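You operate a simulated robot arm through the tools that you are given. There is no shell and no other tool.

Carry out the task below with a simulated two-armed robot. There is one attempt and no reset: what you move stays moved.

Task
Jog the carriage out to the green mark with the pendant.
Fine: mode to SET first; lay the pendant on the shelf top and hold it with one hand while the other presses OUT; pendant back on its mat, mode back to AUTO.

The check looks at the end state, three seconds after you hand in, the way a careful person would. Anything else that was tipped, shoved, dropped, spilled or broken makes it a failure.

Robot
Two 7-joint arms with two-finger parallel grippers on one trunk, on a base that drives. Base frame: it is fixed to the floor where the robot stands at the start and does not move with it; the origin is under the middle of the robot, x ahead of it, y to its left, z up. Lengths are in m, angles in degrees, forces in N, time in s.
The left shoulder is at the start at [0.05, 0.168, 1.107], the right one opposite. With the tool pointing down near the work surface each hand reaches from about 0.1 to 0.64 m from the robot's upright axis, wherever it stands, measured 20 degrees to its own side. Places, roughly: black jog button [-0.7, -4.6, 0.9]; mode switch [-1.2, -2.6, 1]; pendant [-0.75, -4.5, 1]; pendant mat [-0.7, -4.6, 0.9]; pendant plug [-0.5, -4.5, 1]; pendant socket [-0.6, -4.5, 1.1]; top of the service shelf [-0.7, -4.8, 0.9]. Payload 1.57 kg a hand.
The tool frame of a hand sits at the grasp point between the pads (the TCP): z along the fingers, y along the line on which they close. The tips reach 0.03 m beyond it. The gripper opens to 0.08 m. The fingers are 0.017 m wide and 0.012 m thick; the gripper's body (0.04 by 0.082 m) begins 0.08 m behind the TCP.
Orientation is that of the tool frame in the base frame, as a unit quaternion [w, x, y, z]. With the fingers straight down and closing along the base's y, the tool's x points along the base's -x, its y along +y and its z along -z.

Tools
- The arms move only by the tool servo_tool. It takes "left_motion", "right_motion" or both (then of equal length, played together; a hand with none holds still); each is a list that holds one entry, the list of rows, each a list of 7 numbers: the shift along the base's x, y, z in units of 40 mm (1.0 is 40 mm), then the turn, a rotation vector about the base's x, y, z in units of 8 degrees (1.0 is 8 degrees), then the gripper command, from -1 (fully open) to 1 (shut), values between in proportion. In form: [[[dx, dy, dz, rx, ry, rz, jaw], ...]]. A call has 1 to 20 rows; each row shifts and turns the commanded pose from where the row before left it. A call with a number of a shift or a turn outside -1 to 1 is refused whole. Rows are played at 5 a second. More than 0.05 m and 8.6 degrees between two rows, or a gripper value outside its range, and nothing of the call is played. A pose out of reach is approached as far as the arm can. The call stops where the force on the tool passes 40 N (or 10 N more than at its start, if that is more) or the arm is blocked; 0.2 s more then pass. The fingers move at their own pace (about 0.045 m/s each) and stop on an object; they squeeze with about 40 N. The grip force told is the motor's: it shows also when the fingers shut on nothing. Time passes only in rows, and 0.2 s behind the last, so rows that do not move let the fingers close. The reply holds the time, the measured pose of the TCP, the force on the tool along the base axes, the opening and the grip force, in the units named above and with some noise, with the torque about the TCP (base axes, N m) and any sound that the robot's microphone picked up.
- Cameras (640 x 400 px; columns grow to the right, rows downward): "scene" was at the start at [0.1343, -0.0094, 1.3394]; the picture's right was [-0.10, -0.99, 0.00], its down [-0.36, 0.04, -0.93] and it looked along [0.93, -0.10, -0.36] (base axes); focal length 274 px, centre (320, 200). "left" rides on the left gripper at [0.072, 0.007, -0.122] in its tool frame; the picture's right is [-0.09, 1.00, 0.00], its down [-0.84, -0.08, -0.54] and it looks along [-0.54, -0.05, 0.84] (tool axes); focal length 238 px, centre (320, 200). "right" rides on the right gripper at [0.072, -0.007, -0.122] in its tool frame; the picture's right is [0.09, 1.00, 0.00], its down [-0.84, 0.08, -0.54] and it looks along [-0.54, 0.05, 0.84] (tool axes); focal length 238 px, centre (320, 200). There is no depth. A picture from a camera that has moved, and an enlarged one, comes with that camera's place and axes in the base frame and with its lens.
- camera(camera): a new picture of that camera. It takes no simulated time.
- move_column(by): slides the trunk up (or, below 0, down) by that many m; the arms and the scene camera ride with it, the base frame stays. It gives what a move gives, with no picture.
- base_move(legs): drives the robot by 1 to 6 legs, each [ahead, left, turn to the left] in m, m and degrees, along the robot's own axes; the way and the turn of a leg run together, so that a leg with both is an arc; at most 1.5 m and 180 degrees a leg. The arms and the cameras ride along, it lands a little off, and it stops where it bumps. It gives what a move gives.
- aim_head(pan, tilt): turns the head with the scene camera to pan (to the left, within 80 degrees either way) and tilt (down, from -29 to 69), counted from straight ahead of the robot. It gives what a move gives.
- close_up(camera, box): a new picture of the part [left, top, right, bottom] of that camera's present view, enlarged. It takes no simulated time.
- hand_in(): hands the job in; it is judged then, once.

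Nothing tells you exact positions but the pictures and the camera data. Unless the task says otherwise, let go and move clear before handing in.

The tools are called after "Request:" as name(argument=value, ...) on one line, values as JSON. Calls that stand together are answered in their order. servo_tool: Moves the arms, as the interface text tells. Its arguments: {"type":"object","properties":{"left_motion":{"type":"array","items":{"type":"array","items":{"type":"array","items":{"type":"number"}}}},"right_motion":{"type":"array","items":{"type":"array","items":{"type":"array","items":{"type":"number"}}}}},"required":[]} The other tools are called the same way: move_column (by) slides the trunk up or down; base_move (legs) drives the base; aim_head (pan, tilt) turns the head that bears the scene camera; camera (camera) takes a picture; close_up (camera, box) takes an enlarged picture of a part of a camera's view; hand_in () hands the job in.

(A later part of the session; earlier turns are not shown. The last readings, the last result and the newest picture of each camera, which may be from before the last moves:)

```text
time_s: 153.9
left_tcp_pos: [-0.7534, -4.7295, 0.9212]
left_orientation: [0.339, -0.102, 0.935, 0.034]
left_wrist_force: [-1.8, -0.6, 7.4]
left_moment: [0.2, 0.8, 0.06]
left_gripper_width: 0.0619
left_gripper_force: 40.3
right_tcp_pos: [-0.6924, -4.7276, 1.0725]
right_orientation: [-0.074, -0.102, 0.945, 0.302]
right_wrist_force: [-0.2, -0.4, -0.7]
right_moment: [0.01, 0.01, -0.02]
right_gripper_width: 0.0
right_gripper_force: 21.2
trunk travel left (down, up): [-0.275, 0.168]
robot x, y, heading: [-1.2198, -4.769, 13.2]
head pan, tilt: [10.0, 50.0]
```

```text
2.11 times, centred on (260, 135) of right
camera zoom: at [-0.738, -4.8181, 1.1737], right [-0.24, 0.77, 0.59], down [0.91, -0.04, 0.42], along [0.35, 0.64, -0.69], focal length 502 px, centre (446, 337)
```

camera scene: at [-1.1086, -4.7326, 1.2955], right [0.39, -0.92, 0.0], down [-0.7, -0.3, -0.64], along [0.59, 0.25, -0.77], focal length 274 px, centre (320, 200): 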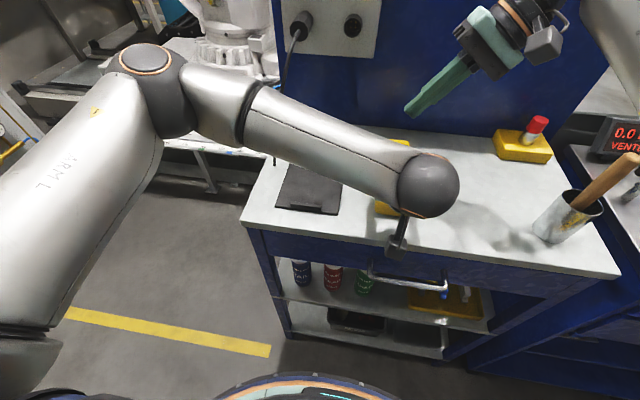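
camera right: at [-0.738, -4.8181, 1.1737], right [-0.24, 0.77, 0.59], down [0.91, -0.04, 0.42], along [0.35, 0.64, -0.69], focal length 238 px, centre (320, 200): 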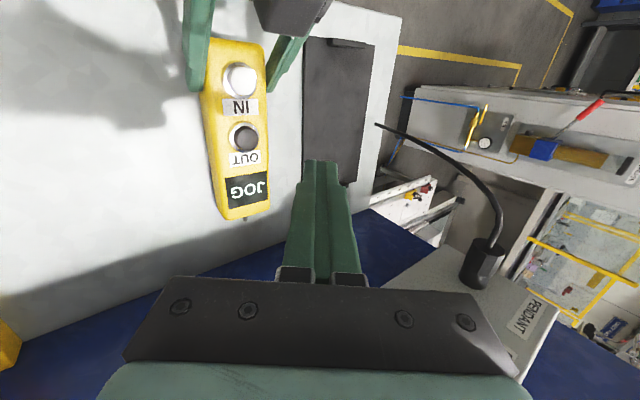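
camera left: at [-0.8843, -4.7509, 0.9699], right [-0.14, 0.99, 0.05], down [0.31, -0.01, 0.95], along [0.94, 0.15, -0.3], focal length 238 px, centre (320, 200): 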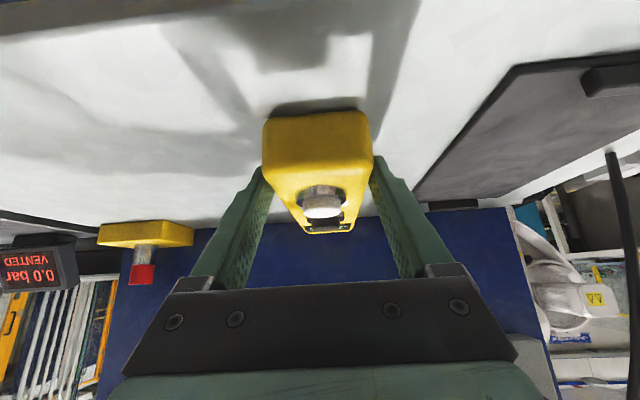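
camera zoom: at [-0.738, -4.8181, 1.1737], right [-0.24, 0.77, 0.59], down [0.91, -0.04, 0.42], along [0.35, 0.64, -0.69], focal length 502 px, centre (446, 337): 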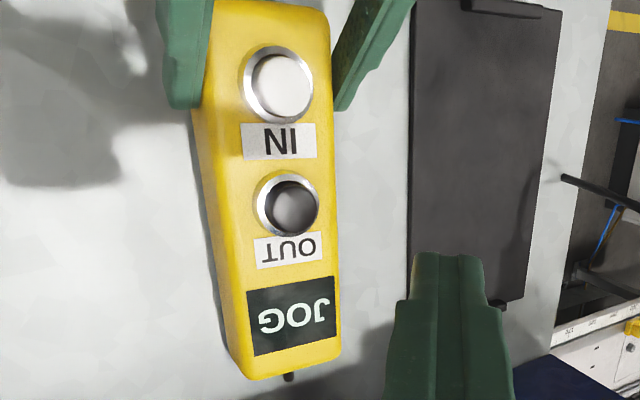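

The fingertip is within 2-3 mm of being over OUT. Before pressing, I'll find a head view that shows the carriage pointer and the green mark past the left arm.

Request:
aim_head(pan=45, tilt=30)

Request:
camera(camera="scene")

Request:
aim_head(pan=20, tilt=25)

Request:
camera(camera="scene")

```text
time_s: 154.9
left_tcp_pos: [-0.7549, -4.7295, 0.9228]
left_orientation: [0.339, -0.1, 0.935, 0.034]
left_wrist_force: [-1.8, -1.6, 7.7]
left_moment: [0.2, 0.5, 0.06]
left_gripper_width: 0.0617
left_gripper_force: 40.1
right_tcp_pos: [-0.6932, -4.7284, 1.0734]
right_orientation: [-0.073, -0.101, 0.945, 0.303]
right_wrist_force: [-0.7, 0.2, 1.4]
right_moment: [-0.04, -0.01, -0.05]
right_gripper_width: 0.0
right_gripper_force: 21.7
trunk travel left (down, up): [-0.275, 0.168]
robot x, y, heading: [-1.2203, -4.7705, 13.1]
head pan, tilt: [45.0, 30.0]
```

```text
taken
camera scene: at [-1.1316, -4.6862, 1.3249], right [0.85, -0.53, 0.0], down [-0.26, -0.42, -0.87], along [0.46, 0.73, -0.5], focal length 274 px, centre (320, 200)
```

scene: 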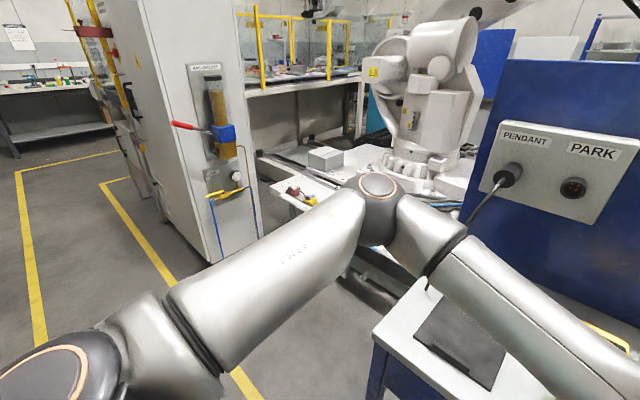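

```text
time_s: 155.8
left_tcp_pos: [-0.7541, -4.7297, 0.9206]
left_orientation: [0.339, -0.101, 0.935, 0.034]
left_wrist_force: [-0.9, -1.4, 6.0]
left_moment: [0.32, 0.15, 0.06]
left_gripper_width: 0.0614
left_gripper_force: 40.4
right_tcp_pos: [-0.6922, -4.7265, 1.0721]
right_orientation: [-0.074, -0.101, 0.945, 0.303]
right_wrist_force: [-0.1, 1.3, 0.0]
right_moment: [-0.04, 0.01, -0.02]
right_gripper_width: 0.0
right_gripper_force: 21.6
trunk travel left (down, up): [-0.275, 0.168]
robot x, y, heading: [-1.2205, -4.774, 13.1]
head pan, tilt: [20.0, 25.0]
```

```text
taken
camera scene: at [-1.1023, -4.7126, 1.3329], right [0.55, -0.84, 0.0], down [-0.35, -0.23, -0.91], along [0.76, 0.49, -0.42], focal length 274 px, centre (320, 200)
```

scene: 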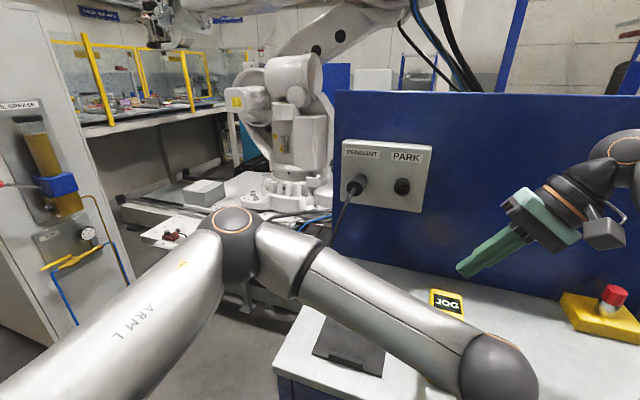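

The left elbow blocks the head's view of the carriage, so I'll press in short bursts and inspect with the right wrist camera in between. Lowering the fingertip to just above the OUT button first.

Request:
servo_tool(right_motion=[[[0.05, 0.04, -0.5, 0, 0, 0, 1], [0, 0, -0.5, 0, 0, 0, 1], [0, 0, -0.5, 0, 0, 0, 1], [0, 0, -0.4, 0, 0, 0, 1], [0, 0, -0.25, 0, 0, 0, 1]]])

Request:
close_up(camera="right", box=[180, 40, 400, 220])

Request:
camera(camera="scene")

```text
time_s: 157.0
left_tcp_pos: [-0.7535, -4.7296, 0.9209]
left_orientation: [0.339, -0.101, 0.935, 0.033]
left_wrist_force: [-1.7, -0.5, 5.5]
left_moment: [0.38, -0.15, 0.05]
left_gripper_width: 0.0618
left_gripper_force: 40.3
right_tcp_pos: [-0.6922, -4.7252, 0.9876]
right_orientation: [-0.073, -0.101, 0.945, 0.303]
right_wrist_force: [0.0, 0.2, 0.0]
right_moment: [0.01, -0.02, 0.0]
right_gripper_width: 0.0001
right_gripper_force: 21.3
trunk travel left (down, up): [-0.275, 0.168]
robot x, y, heading: [-1.2199, -4.773, 13.1]
head pan, tilt: [20.0, 25.0]
```

```text
2.22 times, centred on (290, 130) of right
camera zoom: at [-0.7372, -4.8147, 1.0872], right [-0.23, 0.77, 0.59], down [0.91, -0.04, 0.42], along [0.35, 0.64, -0.69], focal length 530 px, centre (387, 356)
```

zoom: 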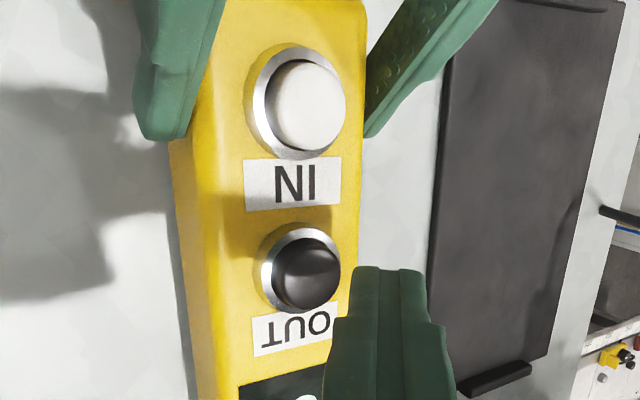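

```text
taken
camera scene: at [-1.1022, -4.7126, 1.3329], right [0.54, -0.84, 0.0], down [-0.35, -0.23, -0.91], along [0.76, 0.49, -0.42], focal length 274 px, centre (320, 200)
```

scene: 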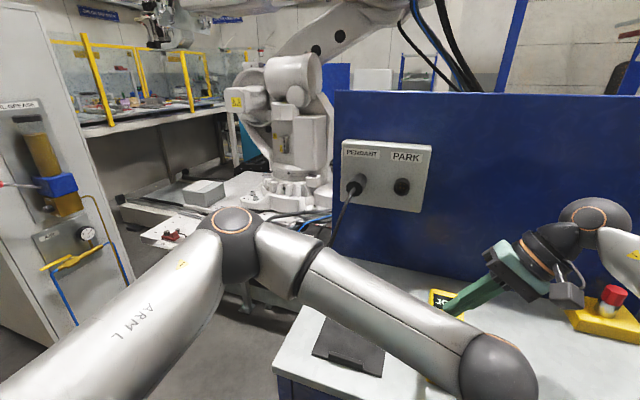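

The fingertip edge is nearly over the OUT cap (about 4 mm left of centre). I'll shift it 3 mm right and approach until just about touching.

Request:
servo_tool(right_motion=[[[0.018, -0.075, -0.15, 0, 0, 0, 1], [0, 0, -0.12, 0, 0, 0, 1]]])

Request:
close_up(camera="right", box=[200, 60, 400, 220])

```text
time_s: 157.6
left_tcp_pos: [-0.7554, -4.7293, 0.92]
left_orientation: [0.339, -0.101, 0.935, 0.033]
left_wrist_force: [-1.9, -1.1, 5.3]
left_moment: [0.33, -0.09, 0.04]
left_gripper_width: 0.0618
left_gripper_force: 40.0
right_tcp_pos: [-0.6912, -4.7286, 0.9755]
right_orientation: [-0.074, -0.101, 0.945, 0.303]
right_wrist_force: [-0.3, 0.4, 0.8]
right_moment: [0.01, -0.04, 0.02]
right_gripper_width: 0.0001
right_gripper_force: 21.3
trunk travel left (down, up): [-0.275, 0.168]
robot x, y, heading: [-1.2202, -4.7715, 12.6]
head pan, tilt: [20.0, 25.0]
```

```text
2.50 times, centred on (300, 140) of right
camera zoom: at [-0.7368, -4.8183, 1.0764], right [-0.23, 0.77, 0.59], down [0.91, -0.04, 0.42], along [0.35, 0.63, -0.69], focal length 596 px, centre (370, 350)
```

zoom: 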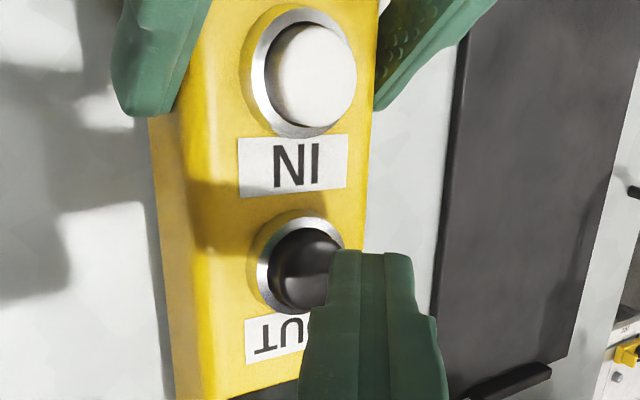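

Request:
servo_tool(right_motion=[[[0, 0, -0.05, 0, 0, 0, 1], [0, 0, -0.05, 0, 0, 0, 1]]])

```text
time_s: 158.2
left_tcp_pos: [-0.7535, -4.7289, 0.9212]
left_orientation: [0.339, -0.101, 0.935, 0.034]
left_wrist_force: [-1.9, -0.8, 4.3]
left_moment: [0.3, -0.06, 0.0]
left_gripper_width: 0.0618
left_gripper_force: 40.2
right_tcp_pos: [-0.691, -4.7282, 0.9719]
right_orientation: [-0.074, -0.101, 0.945, 0.304]
right_wrist_force: [0.8, 0.2, 0.7]
right_moment: [0.01, 0.01, 0.03]
right_gripper_width: 0.0002
right_gripper_force: 21.7
trunk travel left (down, up): [-0.275, 0.168]
robot x, y, heading: [-1.2171, -4.7709, 13.0]
head pan, tilt: [20.0, 25.0]
```

Request:
servo_tool(right_motion=[[[0, 0, -0.05, 0, 0, 0, 1]]])

Request:
close_up(camera="right", box=[200, 60, 400, 220])

```text
time_s: 158.6
left_tcp_pos: [-0.7532, -4.7288, 0.922]
left_orientation: [0.339, -0.101, 0.935, 0.033]
left_wrist_force: [-1.9, -1.5, 5.4]
left_moment: [0.32, -0.02, 0.04]
left_gripper_width: 0.0619
left_gripper_force: 40.3
right_tcp_pos: [-0.6902, -4.7275, 0.9698]
right_orientation: [-0.075, -0.1, 0.945, 0.303]
right_wrist_force: [-0.7, 1.1, 0.7]
right_moment: [0.0, 0.01, -0.01]
right_gripper_width: 0.0
right_gripper_force: 21.5
trunk travel left (down, up): [-0.275, 0.168]
robot x, y, heading: [-1.219, -4.7692, 13.4]
head pan, tilt: [20.0, 25.0]
```

```text
2.50 times, centred on (300, 140) of right
camera zoom: at [-0.7359, -4.8185, 1.0712], right [-0.23, 0.77, 0.59], down [0.91, -0.04, 0.42], along [0.35, 0.63, -0.69], focal length 596 px, centre (370, 350)
```

zoom: 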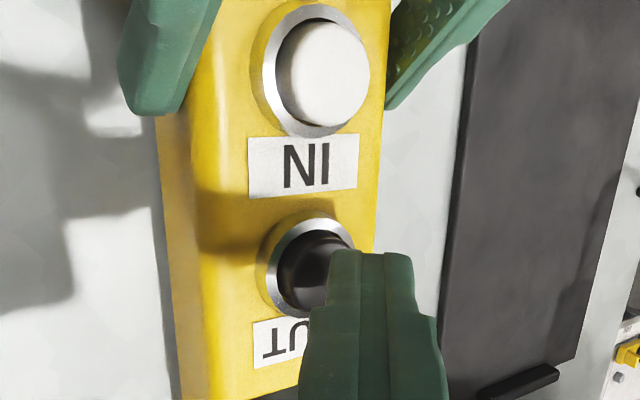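

Request:
servo_tool(right_motion=[[[0, 0, -0.05, 0, 0, 0, 1]]])

Request:
servo_tool(right_motion=[[[0, 0, -0.05, 0, 0, 0, 1]]])

```text
time_s: 159.0
left_tcp_pos: [-0.7537, -4.7293, 0.9205]
left_orientation: [0.339, -0.101, 0.935, 0.034]
left_wrist_force: [-1.1, -1.0, 5.2]
left_moment: [0.36, 0.03, 0.03]
left_gripper_width: 0.0616
left_gripper_force: 39.7
right_tcp_pos: [-0.6911, -4.7278, 0.9688]
right_orientation: [-0.074, -0.101, 0.945, 0.303]
right_wrist_force: [-1.2, 0.5, -1.0]
right_moment: [-0.01, 0.01, 0.03]
right_gripper_width: 0.0
right_gripper_force: 21.3
trunk travel left (down, up): [-0.275, 0.168]
robot x, y, heading: [-1.2201, -4.7738, 13.0]
head pan, tilt: [20.0, 25.0]
```

```text
time_s: 159.4
left_tcp_pos: [-0.7536, -4.7306, 0.9214]
left_orientation: [0.339, -0.101, 0.935, 0.033]
left_wrist_force: [-2.0, 0.3, 5.5]
left_moment: [0.31, 0.09, 0.06]
left_gripper_width: 0.0619
left_gripper_force: 40.0
right_tcp_pos: [-0.6916, -4.7291, 0.966]
right_orientation: [-0.074, -0.1, 0.945, 0.303]
right_wrist_force: [-0.1, 0.2, -0.4]
right_moment: [0.0, 0.01, 0.01]
right_gripper_width: 0.0001
right_gripper_force: 20.6
trunk travel left (down, up): [-0.275, 0.168]
robot x, y, heading: [-1.2254, -4.7691, 13.2]
head pan, tilt: [20.0, 25.0]
```

Request:
servo_tool(right_motion=[[[0, 0, -0.06, 0, 0, 0, 1]]])

Request:
servo_tool(right_motion=[[[0, 0, -0.06, 0, 0, 0, 1]]])

Request:
close_up(camera="right", box=[200, 60, 400, 220])

```text
time_s: 159.8
left_tcp_pos: [-0.7543, -4.7293, 0.9218]
left_orientation: [0.338, -0.102, 0.935, 0.034]
left_wrist_force: [-1.4, -0.6, 4.9]
left_moment: [0.32, 0.13, 0.08]
left_gripper_width: 0.0622
left_gripper_force: 39.7
right_tcp_pos: [-0.6906, -4.7282, 0.9625]
right_orientation: [-0.073, -0.1, 0.945, 0.303]
right_wrist_force: [-0.2, 0.5, 0.8]
right_moment: [0.02, 0.03, -0.03]
right_gripper_width: 0.0
right_gripper_force: 21.2
trunk travel left (down, up): [-0.275, 0.168]
robot x, y, heading: [-1.2221, -4.7734, 13.0]
head pan, tilt: [20.0, 25.0]
```

```text
time_s: 160.2
left_tcp_pos: [-0.7546, -4.7305, 0.9226]
left_orientation: [0.339, -0.102, 0.935, 0.034]
left_wrist_force: [-0.2, -0.5, 3.6]
left_moment: [0.3, 0.13, 0.04]
left_gripper_width: 0.0616
left_gripper_force: 40.3
right_tcp_pos: [-0.6916, -4.7286, 0.962]
right_orientation: [-0.072, -0.101, 0.945, 0.303]
right_wrist_force: [0.3, -0.1, 2.1]
right_moment: [0.07, 0.0, 0.02]
right_gripper_width: 0.0
right_gripper_force: 21.1
trunk travel left (down, up): [-0.275, 0.168]
robot x, y, heading: [-1.2211, -4.7694, 13.5]
head pan, tilt: [20.0, 25.0]
heard: click
```

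```text
2.50 times, centred on (300, 140) of right
camera zoom: at [-0.7358, -4.819, 1.0619], right [-0.23, 0.77, 0.59], down [0.91, -0.04, 0.42], along [0.35, 0.64, -0.69], focal length 596 px, centre (370, 350)
```

zoom: 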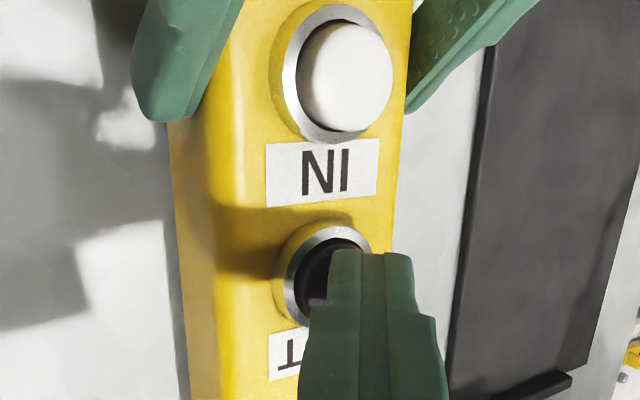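

A click — the button went in at ~2 N. Checking from the head whether the carriage is visible before continuing.

Request:
camera(camera="scene")

Request:
camera(camera="left")

Request:
camera(camera="right")

```text
taken
camera scene: at [-1.1022, -4.7127, 1.333], right [0.54, -0.84, 0.0], down [-0.35, -0.23, -0.91], along [0.76, 0.49, -0.42], focal length 274 px, centre (320, 200)
```

scene: 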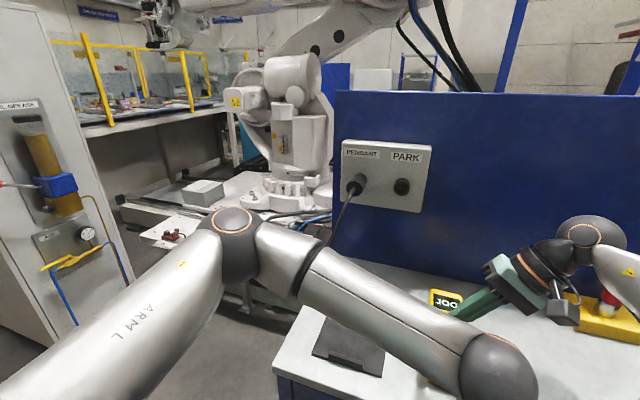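

```text
taken
camera left: at [-0.8842, -4.7509, 0.9698], right [-0.14, 0.99, 0.05], down [0.3, -0.01, 0.95], along [0.94, 0.15, -0.3], focal length 238 px, centre (320, 200)
```

left: 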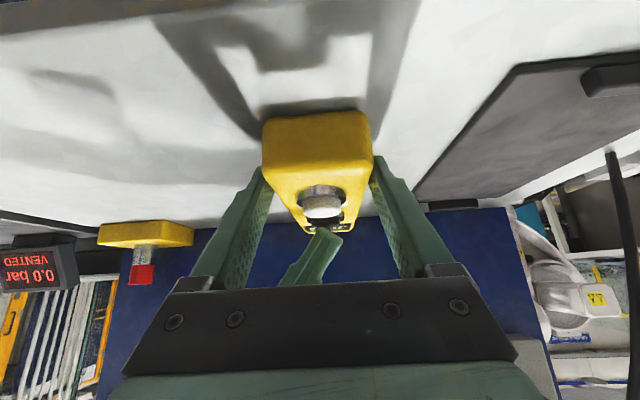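

```text
taken
camera right: at [-0.7358, -4.819, 1.0619], right [-0.23, 0.77, 0.59], down [0.91, -0.04, 0.42], along [0.35, 0.64, -0.69], focal length 238 px, centre (320, 200)
```

right: 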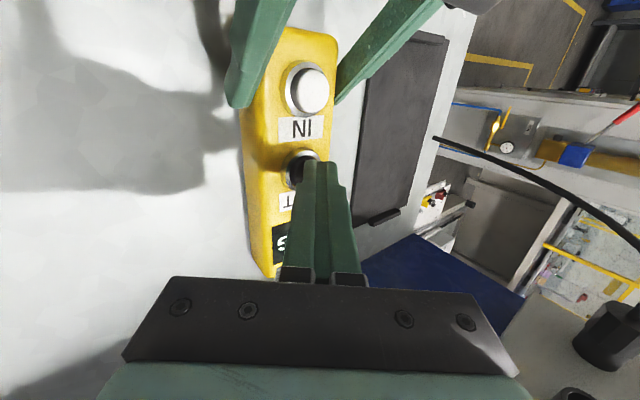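

I'll hold for ~0.4 s, lift off, then carry the right hand to an inspection pose looking at the scale.

Request:
servo_tool(right_motion=[[[0, 0, 0, 0, 0, 0, 1], [0, 0, 0, 0, 0, 0, 1], [0, 0, 0.4, 0, 0, 0, 1], [0, 0, 0.6, 0, 0, 0, 1]]])

Request:
servo_tool(right_motion=[[[0, 0, 0.8, 0, 0, 0, 1], [0, 0, 0.8, 0, 0, 0, 1], [0, 0, 0.8, 0, 0, 0, 1], [0, 0, 0.8, 0, 0, 0, 1], [0, 0, 0.8, 0, 0, 0, 1], [0, -0.1, 0.8, 0, 0, 0, 1], [-0.5, -0.15, 0.6, 0, 0, -0.5, 1], [-0.7, -0.15, 0.3, 0, 0, -0.5, 1], [-0.8, -0.2, 0, 0, 0, -0.5, 1], [-0.8, -0.2, 0, 0, 0, -0.5, 1], [-0.8, -0.2, 0, 0, 0, -0.25, 1], [-0.8, -0.2, 0, 0, 0, 0, 1]]])

Request:
camera(camera="right")

```text
time_s: 161.2
left_tcp_pos: [-0.7555, -4.7294, 0.9211]
left_orientation: [0.339, -0.101, 0.935, 0.034]
left_wrist_force: [-0.4, -0.1, 5.4]
left_moment: [0.35, 0.12, 0.06]
left_gripper_width: 0.0614
left_gripper_force: 39.7
right_tcp_pos: [-0.692, -4.727, 1.0008]
right_orientation: [-0.073, -0.101, 0.945, 0.302]
right_wrist_force: [-0.5, 0.4, -0.4]
right_moment: [0.03, 0.0, -0.04]
right_gripper_width: 0.0
right_gripper_force: 20.8
trunk travel left (down, up): [-0.275, 0.168]
robot x, y, heading: [-1.2183, -4.7736, 13.2]
head pan, tilt: [20.0, 25.0]
```

```text
time_s: 163.8
left_tcp_pos: [-0.754, -4.7299, 0.9224]
left_orientation: [0.338, -0.1, 0.935, 0.033]
left_wrist_force: [-0.9, -0.4, 5.1]
left_moment: [0.33, -0.09, 0.09]
left_gripper_width: 0.062
left_gripper_force: 39.9
right_tcp_pos: [-0.8703, -4.7759, 1.2277]
right_orientation: [-0.025, 0.049, 0.949, 0.309]
right_wrist_force: [-0.1, -1.0, 0.2]
right_moment: [0.03, -0.02, 0.01]
right_gripper_width: 0.0001
right_gripper_force: 21.4
trunk travel left (down, up): [-0.275, 0.168]
robot x, y, heading: [-1.2215, -4.7737, 12.9]
head pan, tilt: [20.0, 25.0]
```

```text
taken
camera right: at [-0.94, -4.849, 1.3288], right [0.02, 0.81, 0.59], down [0.85, -0.32, 0.42], along [0.53, 0.5, -0.69], focal length 238 px, centre (320, 200)
```

right: 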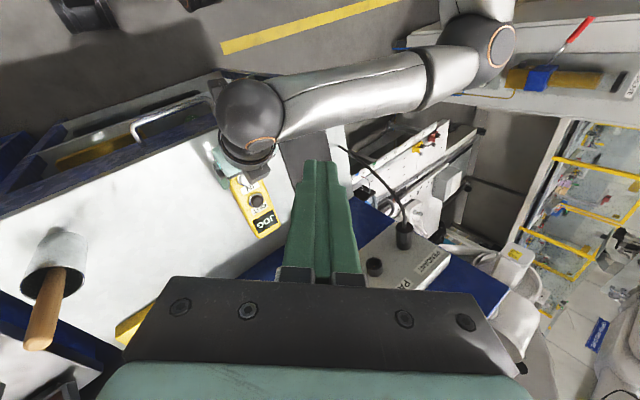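

Request:
close_up(camera="right", box=[340, 100, 500, 220])

```text
3.33 times, centred on (420, 160) of right
camera zoom: at [-0.94, -4.849, 1.3288], right [0.02, 0.81, 0.59], down [0.85, -0.32, 0.42], along [0.53, 0.5, -0.69], focal length 794 px, centre (-13, 333)
```

zoom: 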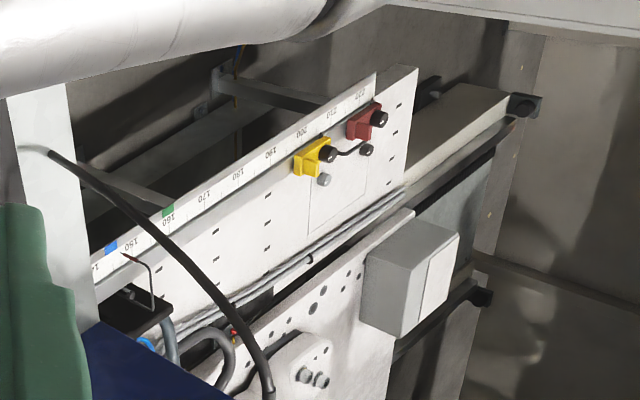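

I can see the scale clearly from here: blue ≈145, green ≈160, and the pointer's red tip still appears directly above blue, so the carriage has moved little if at all. I'll go back, press a bit deeper and longer, then compare with this reference view.

Request:
servo_tool(right_motion=[[[0.8, 0.2, 0, 0, 0, 0, 1], [0.8, 0.2, 0, 0, 0, 0.25, 1], [0.8, 0.2, 0, 0, 0, 0.5, 1], [0.8, 0.2, 0, 0, 0, 0.5, 1], [0.7, 0.15, -0.3, 0, 0, 0.5, 1], [0.5, 0.15, -0.6, 0, 0, 0.5, 1], [0, 0.1, -0.8, 0, 0, 0, 1], [0, 0, -0.8, 0, 0, 0, 1], [0, 0, -0.8, 0, 0, 0, 1], [0, 0, -0.8, 0, 0, 0, 1], [0, 0, -0.8, 0, 0, 0, 1], [0, 0, -0.8, 0, 0, 0, 1]]])

Request:
close_up(camera="right", box=[200, 60, 400, 220])

```text
time_s: 166.4
left_tcp_pos: [-0.7532, -4.7283, 0.922]
left_orientation: [0.338, -0.101, 0.935, 0.034]
left_wrist_force: [-0.2, 0.0, 5.0]
left_moment: [0.36, 0.09, -0.01]
left_gripper_width: 0.0619
left_gripper_force: 39.9
right_tcp_pos: [-0.6914, -4.7259, 1.0]
right_orientation: [-0.074, -0.101, 0.945, 0.302]
right_wrist_force: [0.0, -1.0, -0.1]
right_moment: [-0.01, -0.02, 0.05]
right_gripper_width: 0.0
right_gripper_force: 21.0
trunk travel left (down, up): [-0.275, 0.168]
robot x, y, heading: [-1.2172, -4.7704, 13.2]
head pan, tilt: [20.0, 25.0]
```

```text
2.50 times, centred on (300, 140) of right
camera zoom: at [-0.7364, -4.8165, 1.1013], right [-0.23, 0.77, 0.59], down [0.91, -0.04, 0.42], along [0.35, 0.64, -0.69], focal length 596 px, centre (370, 350)
```

zoom: 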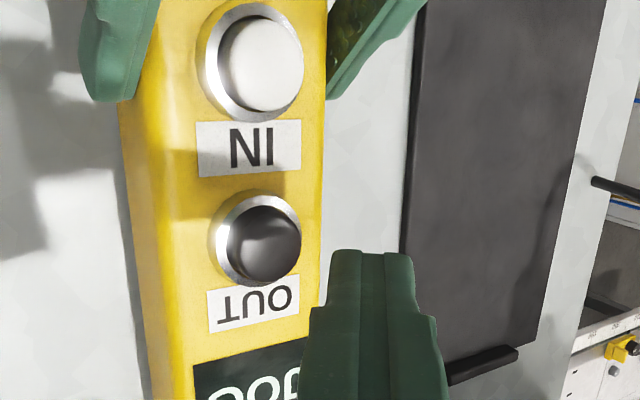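

Request:
servo_tool(right_motion=[[[0, -0.05, -0.6, 0, 0, 0, 1], [0, 0, -0.35, 0, 0, 0, 1], [0, 0, -0.1, 0, 0, 0, 1]]])

Request:
servo_tool(right_motion=[[[0, 0, -0.05, 0, 0, 0, 1], [0, 0, 0, 0, 0, 0, 1]]])

```text
time_s: 167.2
left_tcp_pos: [-0.7543, -4.7288, 0.9216]
left_orientation: [0.339, -0.101, 0.935, 0.034]
left_wrist_force: [-0.3, -0.4, 3.7]
left_moment: [0.31, 0.07, 0.07]
left_gripper_width: 0.0616
left_gripper_force: 39.8
right_tcp_pos: [-0.6927, -4.7278, 0.9601]
right_orientation: [-0.072, -0.1, 0.945, 0.304]
right_wrist_force: [0.0, 0.0, 2.2]
right_moment: [0.03, -0.04, -0.02]
right_gripper_width: 0.0
right_gripper_force: 20.9
trunk travel left (down, up): [-0.275, 0.168]
robot x, y, heading: [-1.2208, -4.7703, 13.1]
head pan, tilt: [20.0, 25.0]
heard: click
```

```text
time_s: 167.8
left_tcp_pos: [-0.7539, -4.7294, 0.921]
left_orientation: [0.339, -0.101, 0.935, 0.034]
left_wrist_force: [1.4, 0.1, 3.1]
left_moment: [0.41, 0.09, 0.06]
left_gripper_width: 0.0619
left_gripper_force: 40.0
right_tcp_pos: [-0.6916, -4.7296, 0.9573]
right_orientation: [-0.073, -0.102, 0.945, 0.303]
right_wrist_force: [0.5, 0.7, 5.5]
right_moment: [0.09, -0.01, 0.0]
right_gripper_width: 0.0001
right_gripper_force: 21.4
trunk travel left (down, up): [-0.275, 0.168]
robot x, y, heading: [-1.2165, -4.7703, 12.8]
head pan, tilt: [20.0, 25.0]
```

Click again with 5.5 N. Holding 0.6 s more, then lifting and inspecting.

Request:
servo_tool(right_motion=[[[0, 0, 0, 0, 0, 0, 1], [0, 0, 0, 0, 0, 0, 1], [0, 0, 0.5, 0, 0, 0, 1], [0, 0.05, 0.6, 0, 0, 0, 1]]])

Request:
servo_tool(right_motion=[[[0, 0, 0.8, 0, 0, 0, 1], [0, 0, 0.8, 0, 0, 0, 1], [0, 0, 0.8, 0, 0, 0, 1], [0, 0, 0.8, 0, 0, 0, 1], [0, 0, 0.8, 0, 0, 0, 1], [0, -0.1, 0.8, 0, 0, 0, 1], [-0.5, -0.15, 0.6, 0, 0, -0.5, 1], [-0.7, -0.15, 0.3, 0, 0, -0.5, 1], [-0.8, -0.2, 0, 0, 0, -0.5, 1], [-0.8, -0.2, 0, 0, 0, -0.5, 1], [-0.8, -0.2, 0, 0, 0, -0.25, 1], [-0.8, -0.2, 0, 0, 0, 0, 1]]])

Request:
close_up(camera="right", box=[340, 100, 500, 220])

```text
time_s: 168.8
left_tcp_pos: [-0.7543, -4.7294, 0.9216]
left_orientation: [0.338, -0.101, 0.935, 0.035]
left_wrist_force: [-1.0, 1.5, 5.6]
left_moment: [0.18, 0.18, -0.14]
left_gripper_width: 0.0618
left_gripper_force: 39.9
right_tcp_pos: [-0.6897, -4.7262, 1.0008]
right_orientation: [-0.075, -0.1, 0.945, 0.302]
right_wrist_force: [-0.4, 0.0, 0.2]
right_moment: [0.0, -0.03, 0.0]
right_gripper_width: 0.0
right_gripper_force: 21.4
trunk travel left (down, up): [-0.275, 0.168]
robot x, y, heading: [-1.2196, -4.7749, 13.1]
head pan, tilt: [20.0, 25.0]
```

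```text
time_s: 171.4
left_tcp_pos: [-0.7527, -4.7288, 0.9226]
left_orientation: [0.339, -0.102, 0.935, 0.035]
left_wrist_force: [-2.2, 0.0, 5.2]
left_moment: [0.31, -0.03, 0.1]
left_gripper_width: 0.062
left_gripper_force: 39.4
right_tcp_pos: [-0.8673, -4.7775, 1.23]
right_orientation: [-0.026, 0.048, 0.949, 0.311]
right_wrist_force: [-0.8, 0.5, -0.1]
right_moment: [0.01, 0.01, -0.02]
right_gripper_width: 0.0001
right_gripper_force: 21.4
trunk travel left (down, up): [-0.275, 0.168]
robot x, y, heading: [-1.2182, -4.7757, 13.1]
head pan, tilt: [20.0, 25.0]
```

```text
3.33 times, centred on (420, 160) of right
camera zoom: at [-0.937, -4.8504, 1.331], right [0.02, 0.81, 0.59], down [0.85, -0.32, 0.42], along [0.53, 0.5, -0.69], focal length 794 px, centre (-13, 333)
```

zoom: 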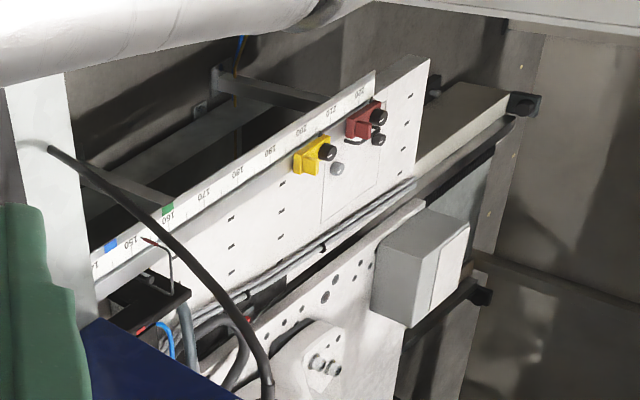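

The carriage has moved: the pointer is now about 43% of the way from blue to green (≈6.5 cm). I'll zoom in tighter to measure precisely.

Request:
close_up(camera="right", box=[360, 155, 400, 185])

```text
13.33 times, centred on (380, 170) of right
camera zoom: at [-0.937, -4.8504, 1.331], right [0.02, 0.81, 0.59], down [0.85, -0.32, 0.42], along [0.53, 0.5, -0.69], focal length 3178 px, centre (-480, 600)
```

zoom: 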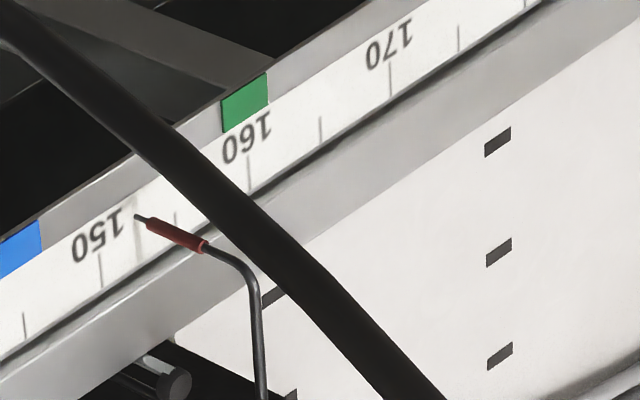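

At higher zoom: ticks read clearly — the green patch is centred at ~160 (about 158.5–161.5) and the pointer is at ~152. Speed is roughly 5 cm/s while pressed. I'll repeat the same ~1.1 s press, then inspect again.

Request:
servo_tool(right_motion=[[[0.8, 0.2, 0, 0, 0, 0, 1], [0.8, 0.2, 0, 0, 0, 0.25, 1], [0.8, 0.2, 0, 0, 0, 0.5, 1], [0.8, 0.2, 0, 0, 0, 0.5, 1], [0.7, 0.15, -0.3, 0, 0, 0.5, 1], [0.5, 0.15, -0.6, 0, 0, 0.5, 1], [0, 0.1, -0.8, 0, 0, 0, 1], [0, 0, -0.8, 0, 0, 0, 1], [0, 0, -0.8, 0, 0, 0, 1], [0, 0, -0.8, 0, 0, 0, 1], [0, 0, -0.8, 0, 0, 0, 1], [0, 0, -0.8, 0, 0, 0, 1]]])

Request:
servo_tool(right_motion=[[[0, -0.05, -0.6, 0, 0, 0, 1], [0, 0, -0.35, 0, 0, 0, 1], [0, 0, -0.1, 0, 0, 0, 1]]])

```text
time_s: 174.0
left_tcp_pos: [-0.7543, -4.7297, 0.9215]
left_orientation: [0.339, -0.102, 0.935, 0.034]
left_wrist_force: [-0.8, 1.1, 4.3]
left_moment: [0.34, 0.06, 0.05]
left_gripper_width: 0.0616
left_gripper_force: 39.5
right_tcp_pos: [-0.6917, -4.7287, 1.0016]
right_orientation: [-0.075, -0.1, 0.945, 0.303]
right_wrist_force: [-0.3, 0.7, -0.1]
right_moment: [-0.01, 0.0, 0.02]
right_gripper_width: 0.0
right_gripper_force: 21.0
trunk travel left (down, up): [-0.275, 0.168]
robot x, y, heading: [-1.2201, -4.7738, 13.0]
head pan, tilt: [20.0, 25.0]
```

```text
time_s: 174.8
left_tcp_pos: [-0.7522, -4.73, 0.9206]
left_orientation: [0.339, -0.102, 0.935, 0.034]
left_wrist_force: [0.2, 0.2, 3.0]
left_moment: [0.3, 0.1, 0.1]
left_gripper_width: 0.062
left_gripper_force: 40.1
right_tcp_pos: [-0.6913, -4.7298, 0.9587]
right_orientation: [-0.073, -0.1, 0.945, 0.304]
right_wrist_force: [-1.3, -0.8, 3.0]
right_moment: [0.02, 0.04, -0.01]
right_gripper_width: 0.0001
right_gripper_force: 21.1
trunk travel left (down, up): [-0.275, 0.168]
robot x, y, heading: [-1.2192, -4.7705, 13.1]
head pan, tilt: [20.0, 25.0]
heard: click
```

Request:
servo_tool(right_motion=[[[0, 0, -0.03, 0, 0, 0, 1], [0, 0, 0, 0, 0, 0, 1], [0, 0, 0, 0, 0, 0, 1], [0, 0, 0, 0, 0, 0, 1], [0, 0, 0.5, 0, 0, 0, 1], [0, 0.05, 0.58, 0, 0, 0, 1]]])

Request:
servo_tool(right_motion=[[[0, 0, 0.8, 0, 0, 0, 1], [0, 0, 0.8, 0, 0, 0, 1], [0, 0, 0.8, 0, 0, 0, 1], [0, 0, 0.8, 0, 0, 0, 1], [0, 0, 0.8, 0, 0, 0, 1], [0, -0.1, 0.8, 0, 0, 0, 1], [-0.5, -0.15, 0.6, 0, 0, -0.5, 1], [-0.7, -0.15, 0.3, 0, 0, -0.5, 1], [-0.8, -0.2, 0, 0, 0, -0.5, 1], [-0.8, -0.2, 0, 0, 0, -0.5, 1], [-0.8, -0.2, 0, 0, 0, -0.25, 1], [-0.8, -0.2, 0, 0, 0, 0, 1]]])

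Request:
close_up(camera="right", box=[360, 155, 400, 185])

```text
time_s: 176.2
left_tcp_pos: [-0.7539, -4.7291, 0.9214]
left_orientation: [0.338, -0.101, 0.935, 0.034]
left_wrist_force: [-0.5, 1.2, 5.4]
left_moment: [0.25, 0.13, -0.01]
left_gripper_width: 0.0619
left_gripper_force: 40.4
right_tcp_pos: [-0.6911, -4.7276, 1.0006]
right_orientation: [-0.074, -0.1, 0.945, 0.302]
right_wrist_force: [1.0, -0.3, 0.9]
right_moment: [-0.02, -0.03, -0.02]
right_gripper_width: 0.0
right_gripper_force: 21.3
trunk travel left (down, up): [-0.275, 0.168]
robot x, y, heading: [-1.2203, -4.7726, 12.9]
head pan, tilt: [20.0, 25.0]
```

```text
time_s: 178.8
left_tcp_pos: [-0.7533, -4.7289, 0.9215]
left_orientation: [0.339, -0.101, 0.935, 0.034]
left_wrist_force: [-0.9, 0.7, 3.8]
left_moment: [0.35, -0.07, 0.12]
left_gripper_width: 0.0616
left_gripper_force: 40.1
right_tcp_pos: [-0.8704, -4.7774, 1.2276]
right_orientation: [-0.025, 0.049, 0.949, 0.31]
right_wrist_force: [0.2, -0.1, -0.5]
right_moment: [0.0, -0.01, -0.02]
right_gripper_width: 0.0003
right_gripper_force: 21.5
trunk travel left (down, up): [-0.275, 0.168]
robot x, y, heading: [-1.2224, -4.7717, 13.0]
head pan, tilt: [20.0, 25.0]
```

```text
13.33 times, centred on (380, 170) of right
camera zoom: at [-0.9397, -4.8498, 1.3294], right [0.02, 0.81, 0.59], down [0.85, -0.32, 0.42], along [0.53, 0.5, -0.69], focal length 3178 px, centre (-480, 600)
```

zoom: 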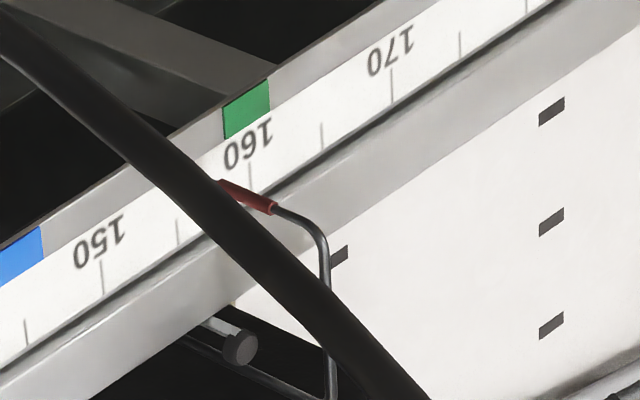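

The pointer is now at ~156.6; about 3.4 cm to go. A press one row shorter (≈0.6 s hold) should bring it to ~160.

Request:
servo_tool(right_motion=[[[0.8, 0.2, 0, 0, 0, 0, 1], [0.8, 0.2, 0, 0, 0, 0.25, 1], [0.8, 0.2, 0, 0, 0, 0.5, 1], [0.8, 0.2, 0, 0, 0, 0.5, 1], [0.7, 0.15, -0.3, 0, 0, 0.5, 1], [0.5, 0.15, -0.6, 0, 0, 0.5, 1], [0, 0.1, -0.8, 0, 0, 0, 1], [0, 0, -0.8, 0, 0, 0, 1], [0, 0, -0.8, 0, 0, 0, 1], [0, 0, -0.8, 0, 0, 0, 1], [0, 0, -0.8, 0, 0, 0, 1], [0, 0, -0.8, 0, 0, 0, 1]]])

Request:
servo_tool(right_motion=[[[0, -0.05, -0.6, 0, 0, 0, 1], [0, 0, -0.35, 0, 0, 0, 1], [0, 0, -0.1, 0, 0, 0, 1]]])

```text
time_s: 181.4
left_tcp_pos: [-0.7547, -4.7284, 0.9212]
left_orientation: [0.339, -0.1, 0.935, 0.033]
left_wrist_force: [0.1, 0.6, 3.2]
left_moment: [0.3, 0.06, 0.03]
left_gripper_width: 0.0618
left_gripper_force: 40.2
right_tcp_pos: [-0.6907, -4.7286, 1.0003]
right_orientation: [-0.074, -0.1, 0.945, 0.303]
right_wrist_force: [-0.8, -0.1, 0.3]
right_moment: [0.04, -0.03, 0.04]
right_gripper_width: 0.0
right_gripper_force: 21.3
trunk travel left (down, up): [-0.275, 0.168]
robot x, y, heading: [-1.2206, -4.7732, 13.1]
head pan, tilt: [20.0, 25.0]
```

```text
time_s: 182.2
left_tcp_pos: [-0.7549, -4.7291, 0.9215]
left_orientation: [0.339, -0.101, 0.935, 0.034]
left_wrist_force: [0.5, 0.2, 2.8]
left_moment: [0.24, 0.08, 0.02]
left_gripper_width: 0.0618
left_gripper_force: 40.5
right_tcp_pos: [-0.69, -4.7288, 0.9599]
right_orientation: [-0.073, -0.101, 0.945, 0.303]
right_wrist_force: [-0.1, -0.5, 3.3]
right_moment: [-0.01, 0.0, -0.02]
right_gripper_width: 0.0001
right_gripper_force: 21.2
trunk travel left (down, up): [-0.275, 0.168]
robot x, y, heading: [-1.2186, -4.7717, 12.8]
head pan, tilt: [20.0, 25.0]
heard: click
```

Request:
servo_tool(right_motion=[[[0, 0, -0.03, 0, 0, 0, 1], [0, 0, 0, 0, 0, 0, 1], [0, 0, 0, 0, 0, 0, 1], [0, 0, 0.5, 0, 0, 0, 1], [0, 0.05, 0.58, 0, 0, 0, 1]]])

Request:
servo_tool(right_motion=[[[0, 0, 0.8, 0, 0, 0, 1], [0, 0, 0.8, 0, 0, 0, 1], [0, 0, 0.8, 0, 0, 0, 1], [0, 0, 0.8, 0, 0, 0, 1], [0, 0, 0.8, 0, 0, 0, 1], [0, -0.1, 0.8, 0, 0, 0, 1], [-0.5, -0.15, 0.6, 0, 0, -0.5, 1], [-0.7, -0.15, 0.3, 0, 0, -0.5, 1], [-0.8, -0.2, 0, 0, 0, -0.5, 1], [-0.8, -0.2, 0, 0, 0, -0.5, 1], [-0.8, -0.2, 0, 0, 0, -0.25, 1], [-0.8, -0.2, 0, 0, 0, 0, 1]]])

Request:
close_up(camera="right", box=[360, 155, 400, 185])

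```text
time_s: 183.4
left_tcp_pos: [-0.7542, -4.7288, 0.9214]
left_orientation: [0.339, -0.101, 0.935, 0.033]
left_wrist_force: [-0.5, 0.9, 3.4]
left_moment: [0.34, 0.07, 0.1]
left_gripper_width: 0.0619
left_gripper_force: 40.0
right_tcp_pos: [-0.6893, -4.7275, 0.9994]
right_orientation: [-0.074, -0.1, 0.945, 0.302]
right_wrist_force: [-0.7, 1.3, 1.3]
right_moment: [0.02, -0.01, -0.02]
right_gripper_width: 0.0
right_gripper_force: 21.6
trunk travel left (down, up): [-0.275, 0.168]
robot x, y, heading: [-1.2188, -4.7724, 13.1]
head pan, tilt: [20.0, 25.0]
```

```text
time_s: 186.0
left_tcp_pos: [-0.7552, -4.7283, 0.9212]
left_orientation: [0.339, -0.101, 0.935, 0.034]
left_wrist_force: [-1.7, 0.1, 3.6]
left_moment: [0.32, -0.06, 0.11]
left_gripper_width: 0.0617
left_gripper_force: 39.6
right_tcp_pos: [-0.8684, -4.7764, 1.2298]
right_orientation: [-0.025, 0.048, 0.949, 0.31]
right_wrist_force: [0.0, 0.3, -1.2]
right_moment: [0.0, 0.0, -0.01]
right_gripper_width: 0.0003
right_gripper_force: 21.5
trunk travel left (down, up): [-0.275, 0.168]
robot x, y, heading: [-1.2197, -4.7712, 13.1]
head pan, tilt: [20.0, 25.0]
```

```text
13.33 times, centred on (380, 170) of right
camera zoom: at [-0.9383, -4.8487, 1.3305], right [0.02, 0.81, 0.59], down [0.85, -0.32, 0.42], along [0.53, 0.5, -0.69], focal length 3178 px, centre (-480, 600)
```

zoom: 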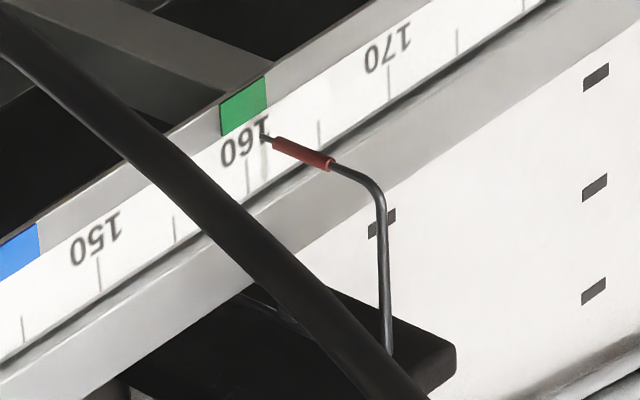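

The pointer is now at the green mark (raw reading ~160.5, patch 158.5–161.5). To remove parallax doubt I'll shift the right camera sideways and up for a second view.

Request:
servo_tool(right_motion=[[[0, 0.8, 0.4, 0, 0, 0, 1], [0, 0.8, 0.4, 0, 0, 0, 1], [0, 0.8, 0.4, 0, 0, 0, 1], [0, 0.8, 0.4, 0, 0, 0, 1]]])

Request:
camera(camera="right")

```text
time_s: 187.0
left_tcp_pos: [-0.7539, -4.7298, 0.9211]
left_orientation: [0.339, -0.1, 0.935, 0.033]
left_wrist_force: [-0.5, 2.3, 6.5]
left_moment: [-0.07, 0.63, -0.18]
left_gripper_width: 0.0618
left_gripper_force: 39.8
right_tcp_pos: [-0.8656, -4.6469, 1.2938]
right_orientation: [-0.025, 0.048, 0.949, 0.309]
right_wrist_force: [0.6, -0.3, -0.8]
right_moment: [0.01, 0.01, 0.02]
right_gripper_width: 0.0
right_gripper_force: 21.3
trunk travel left (down, up): [-0.275, 0.168]
robot x, y, heading: [-1.224, -4.7737, 13.2]
head pan, tilt: [20.0, 25.0]
```

```text
taken
camera right: at [-0.9365, -4.7197, 1.3945], right [0.02, 0.81, 0.59], down [0.85, -0.32, 0.42], along [0.53, 0.5, -0.69], focal length 238 px, centre (320, 200)
```

right: 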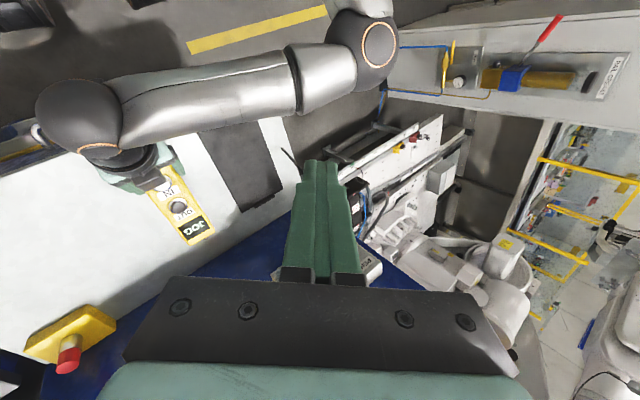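

Request:
close_up(camera="right", box=[345, 145, 385, 175])

Request:
close_up(camera="right", box=[325, 120, 445, 200])

```text
13.33 times, centred on (365, 160) of right
camera zoom: at [-0.9365, -4.7197, 1.3945], right [0.02, 0.81, 0.59], down [0.85, -0.32, 0.42], along [0.53, 0.5, -0.69], focal length 3178 px, centre (-280, 733)
```

zoom: 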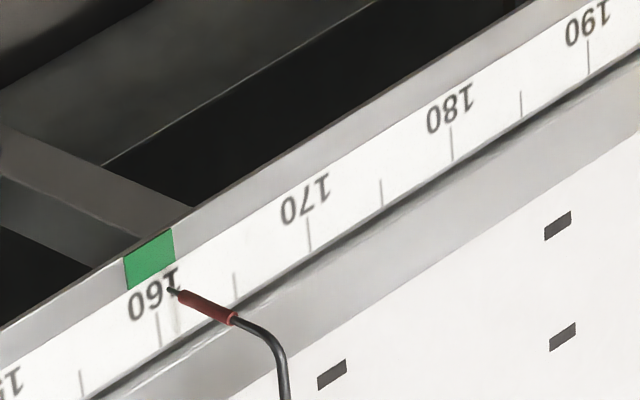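

```text
5.00 times, centred on (385, 160) of right
camera zoom: at [-0.9365, -4.7197, 1.3945], right [0.02, 0.81, 0.59], down [0.85, -0.32, 0.42], along [0.53, 0.5, -0.69], focal length 1192 px, centre (-5, 400)
```

zoom: 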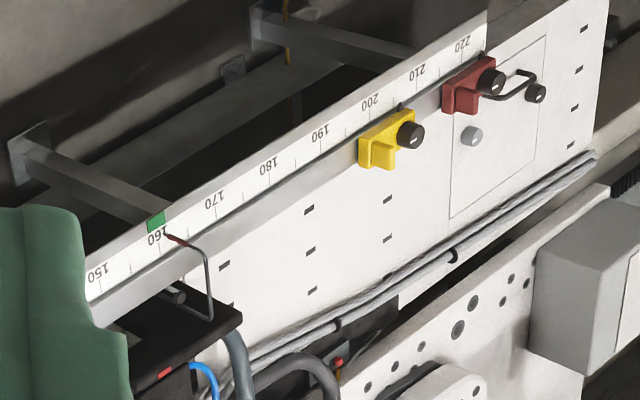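

Request:
close_up(camera="right", box=[350, 160, 366, 172])

```text
16.00 times, centred on (358, 166) of right
camera zoom: at [-0.9365, -4.7197, 1.3945], right [0.02, 0.81, 0.59], down [0.85, -0.32, 0.42], along [0.53, 0.5, -0.69], focal length 3814 px, centre (-288, 744)
```

zoom: 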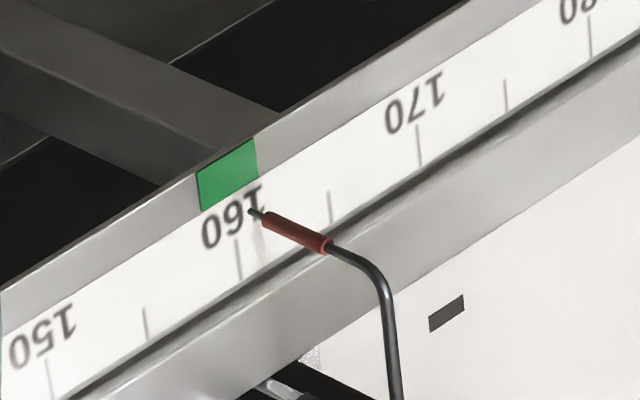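

The two views suggest a reading near 160.6 with the tip a few mm above the scale. A third view from farther right will settle the parallax.

Request:
servo_tool(right_motion=[[[0, -0.9, 0, 0, 0, 0, 1], [0, -0.9, 0, 0, 0, 0, 1], [0, -0.9, 0, 0, 0, 0, 1], [0, -0.9, 0, 0, 0, 0, 1], [-0.25, -0.9, 0, 0, 0, 0, 1], [-0.25, -0.9, 0, 0, 0, 0, 1], [-0.25, -0.9, 0, 0, 0, 0, 1], [-0.25, -0.9, 0, 0, 0, 0, 1], [-0.25, -0.9, 0, 0, 0, 0, 1], [-0.25, -0.9, 0, 0, 0, 0, 1]]])

Request:
camera(camera="right")

```text
time_s: 189.2
left_tcp_pos: [-0.7543, -4.7302, 0.9216]
left_orientation: [0.338, -0.102, 0.935, 0.034]
left_wrist_force: [-2.4, -1.4, 3.8]
left_moment: [0.33, -0.14, 0.33]
left_gripper_width: 0.0619
left_gripper_force: 39.6
right_tcp_pos: [-0.9278, -5.0075, 1.294]
right_orientation: [-0.025, 0.047, 0.949, 0.312]
right_wrist_force: [-0.6, -0.6, 0.1]
right_moment: [0.04, 0.02, 0.0]
right_gripper_width: 0.0
right_gripper_force: 21.3
trunk travel left (down, up): [-0.275, 0.168]
robot x, y, heading: [-1.2206, -4.7709, 13.0]
head pan, tilt: [20.0, 25.0]
```

```text
taken
camera right: at [-0.999, -5.0812, 1.3946], right [0.01, 0.8, 0.59], down [0.85, -0.32, 0.42], along [0.53, 0.5, -0.69], focal length 238 px, centre (320, 200)
```

right: 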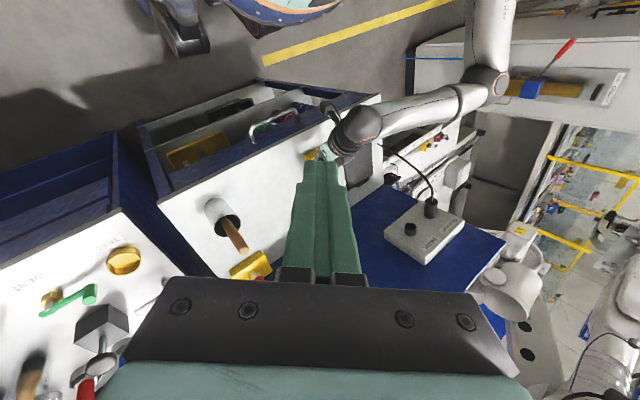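

Request:
close_up(camera="right", box=[390, 135, 430, 165])

Request:
close_up(camera="right", box=[380, 120, 460, 180])

```text
13.33 times, centred on (410, 150) of right
camera zoom: at [-0.999, -5.0812, 1.3946], right [0.01, 0.8, 0.59], down [0.85, -0.32, 0.42], along [0.53, 0.5, -0.69], focal length 3178 px, centre (-880, 867)
```

zoom: 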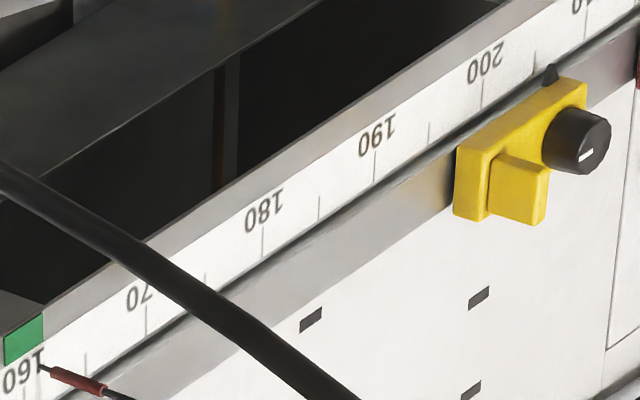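

```text
6.67 times, centred on (420, 150) of right
camera zoom: at [-0.999, -5.0812, 1.3946], right [0.01, 0.8, 0.59], down [0.85, -0.32, 0.42], along [0.53, 0.5, -0.69], focal length 1589 px, centre (-347, 533)
```

zoom: 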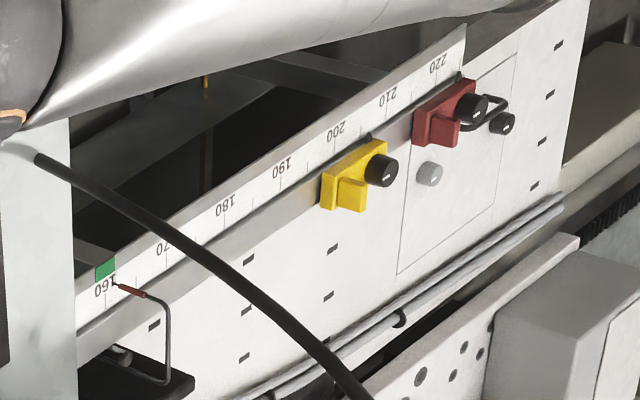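

Request:
close_up(camera="right", box=[376, 150, 400, 168])

```text
16.00 times, centred on (388, 159) of right
camera zoom: at [-0.999, -5.0812, 1.3946], right [0.01, 0.8, 0.59], down [0.85, -0.32, 0.42], along [0.53, 0.5, -0.69], focal length 3814 px, centre (-768, 856)
```

zoom: 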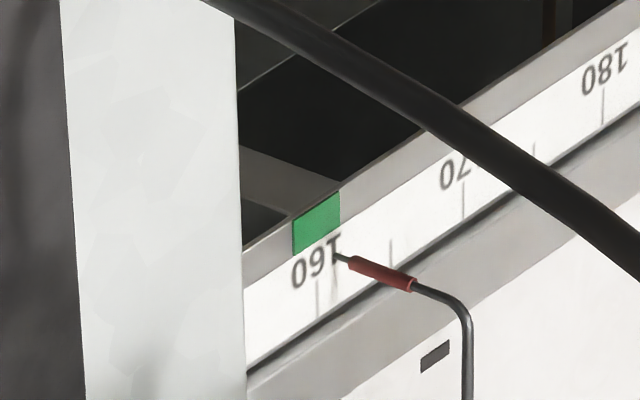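

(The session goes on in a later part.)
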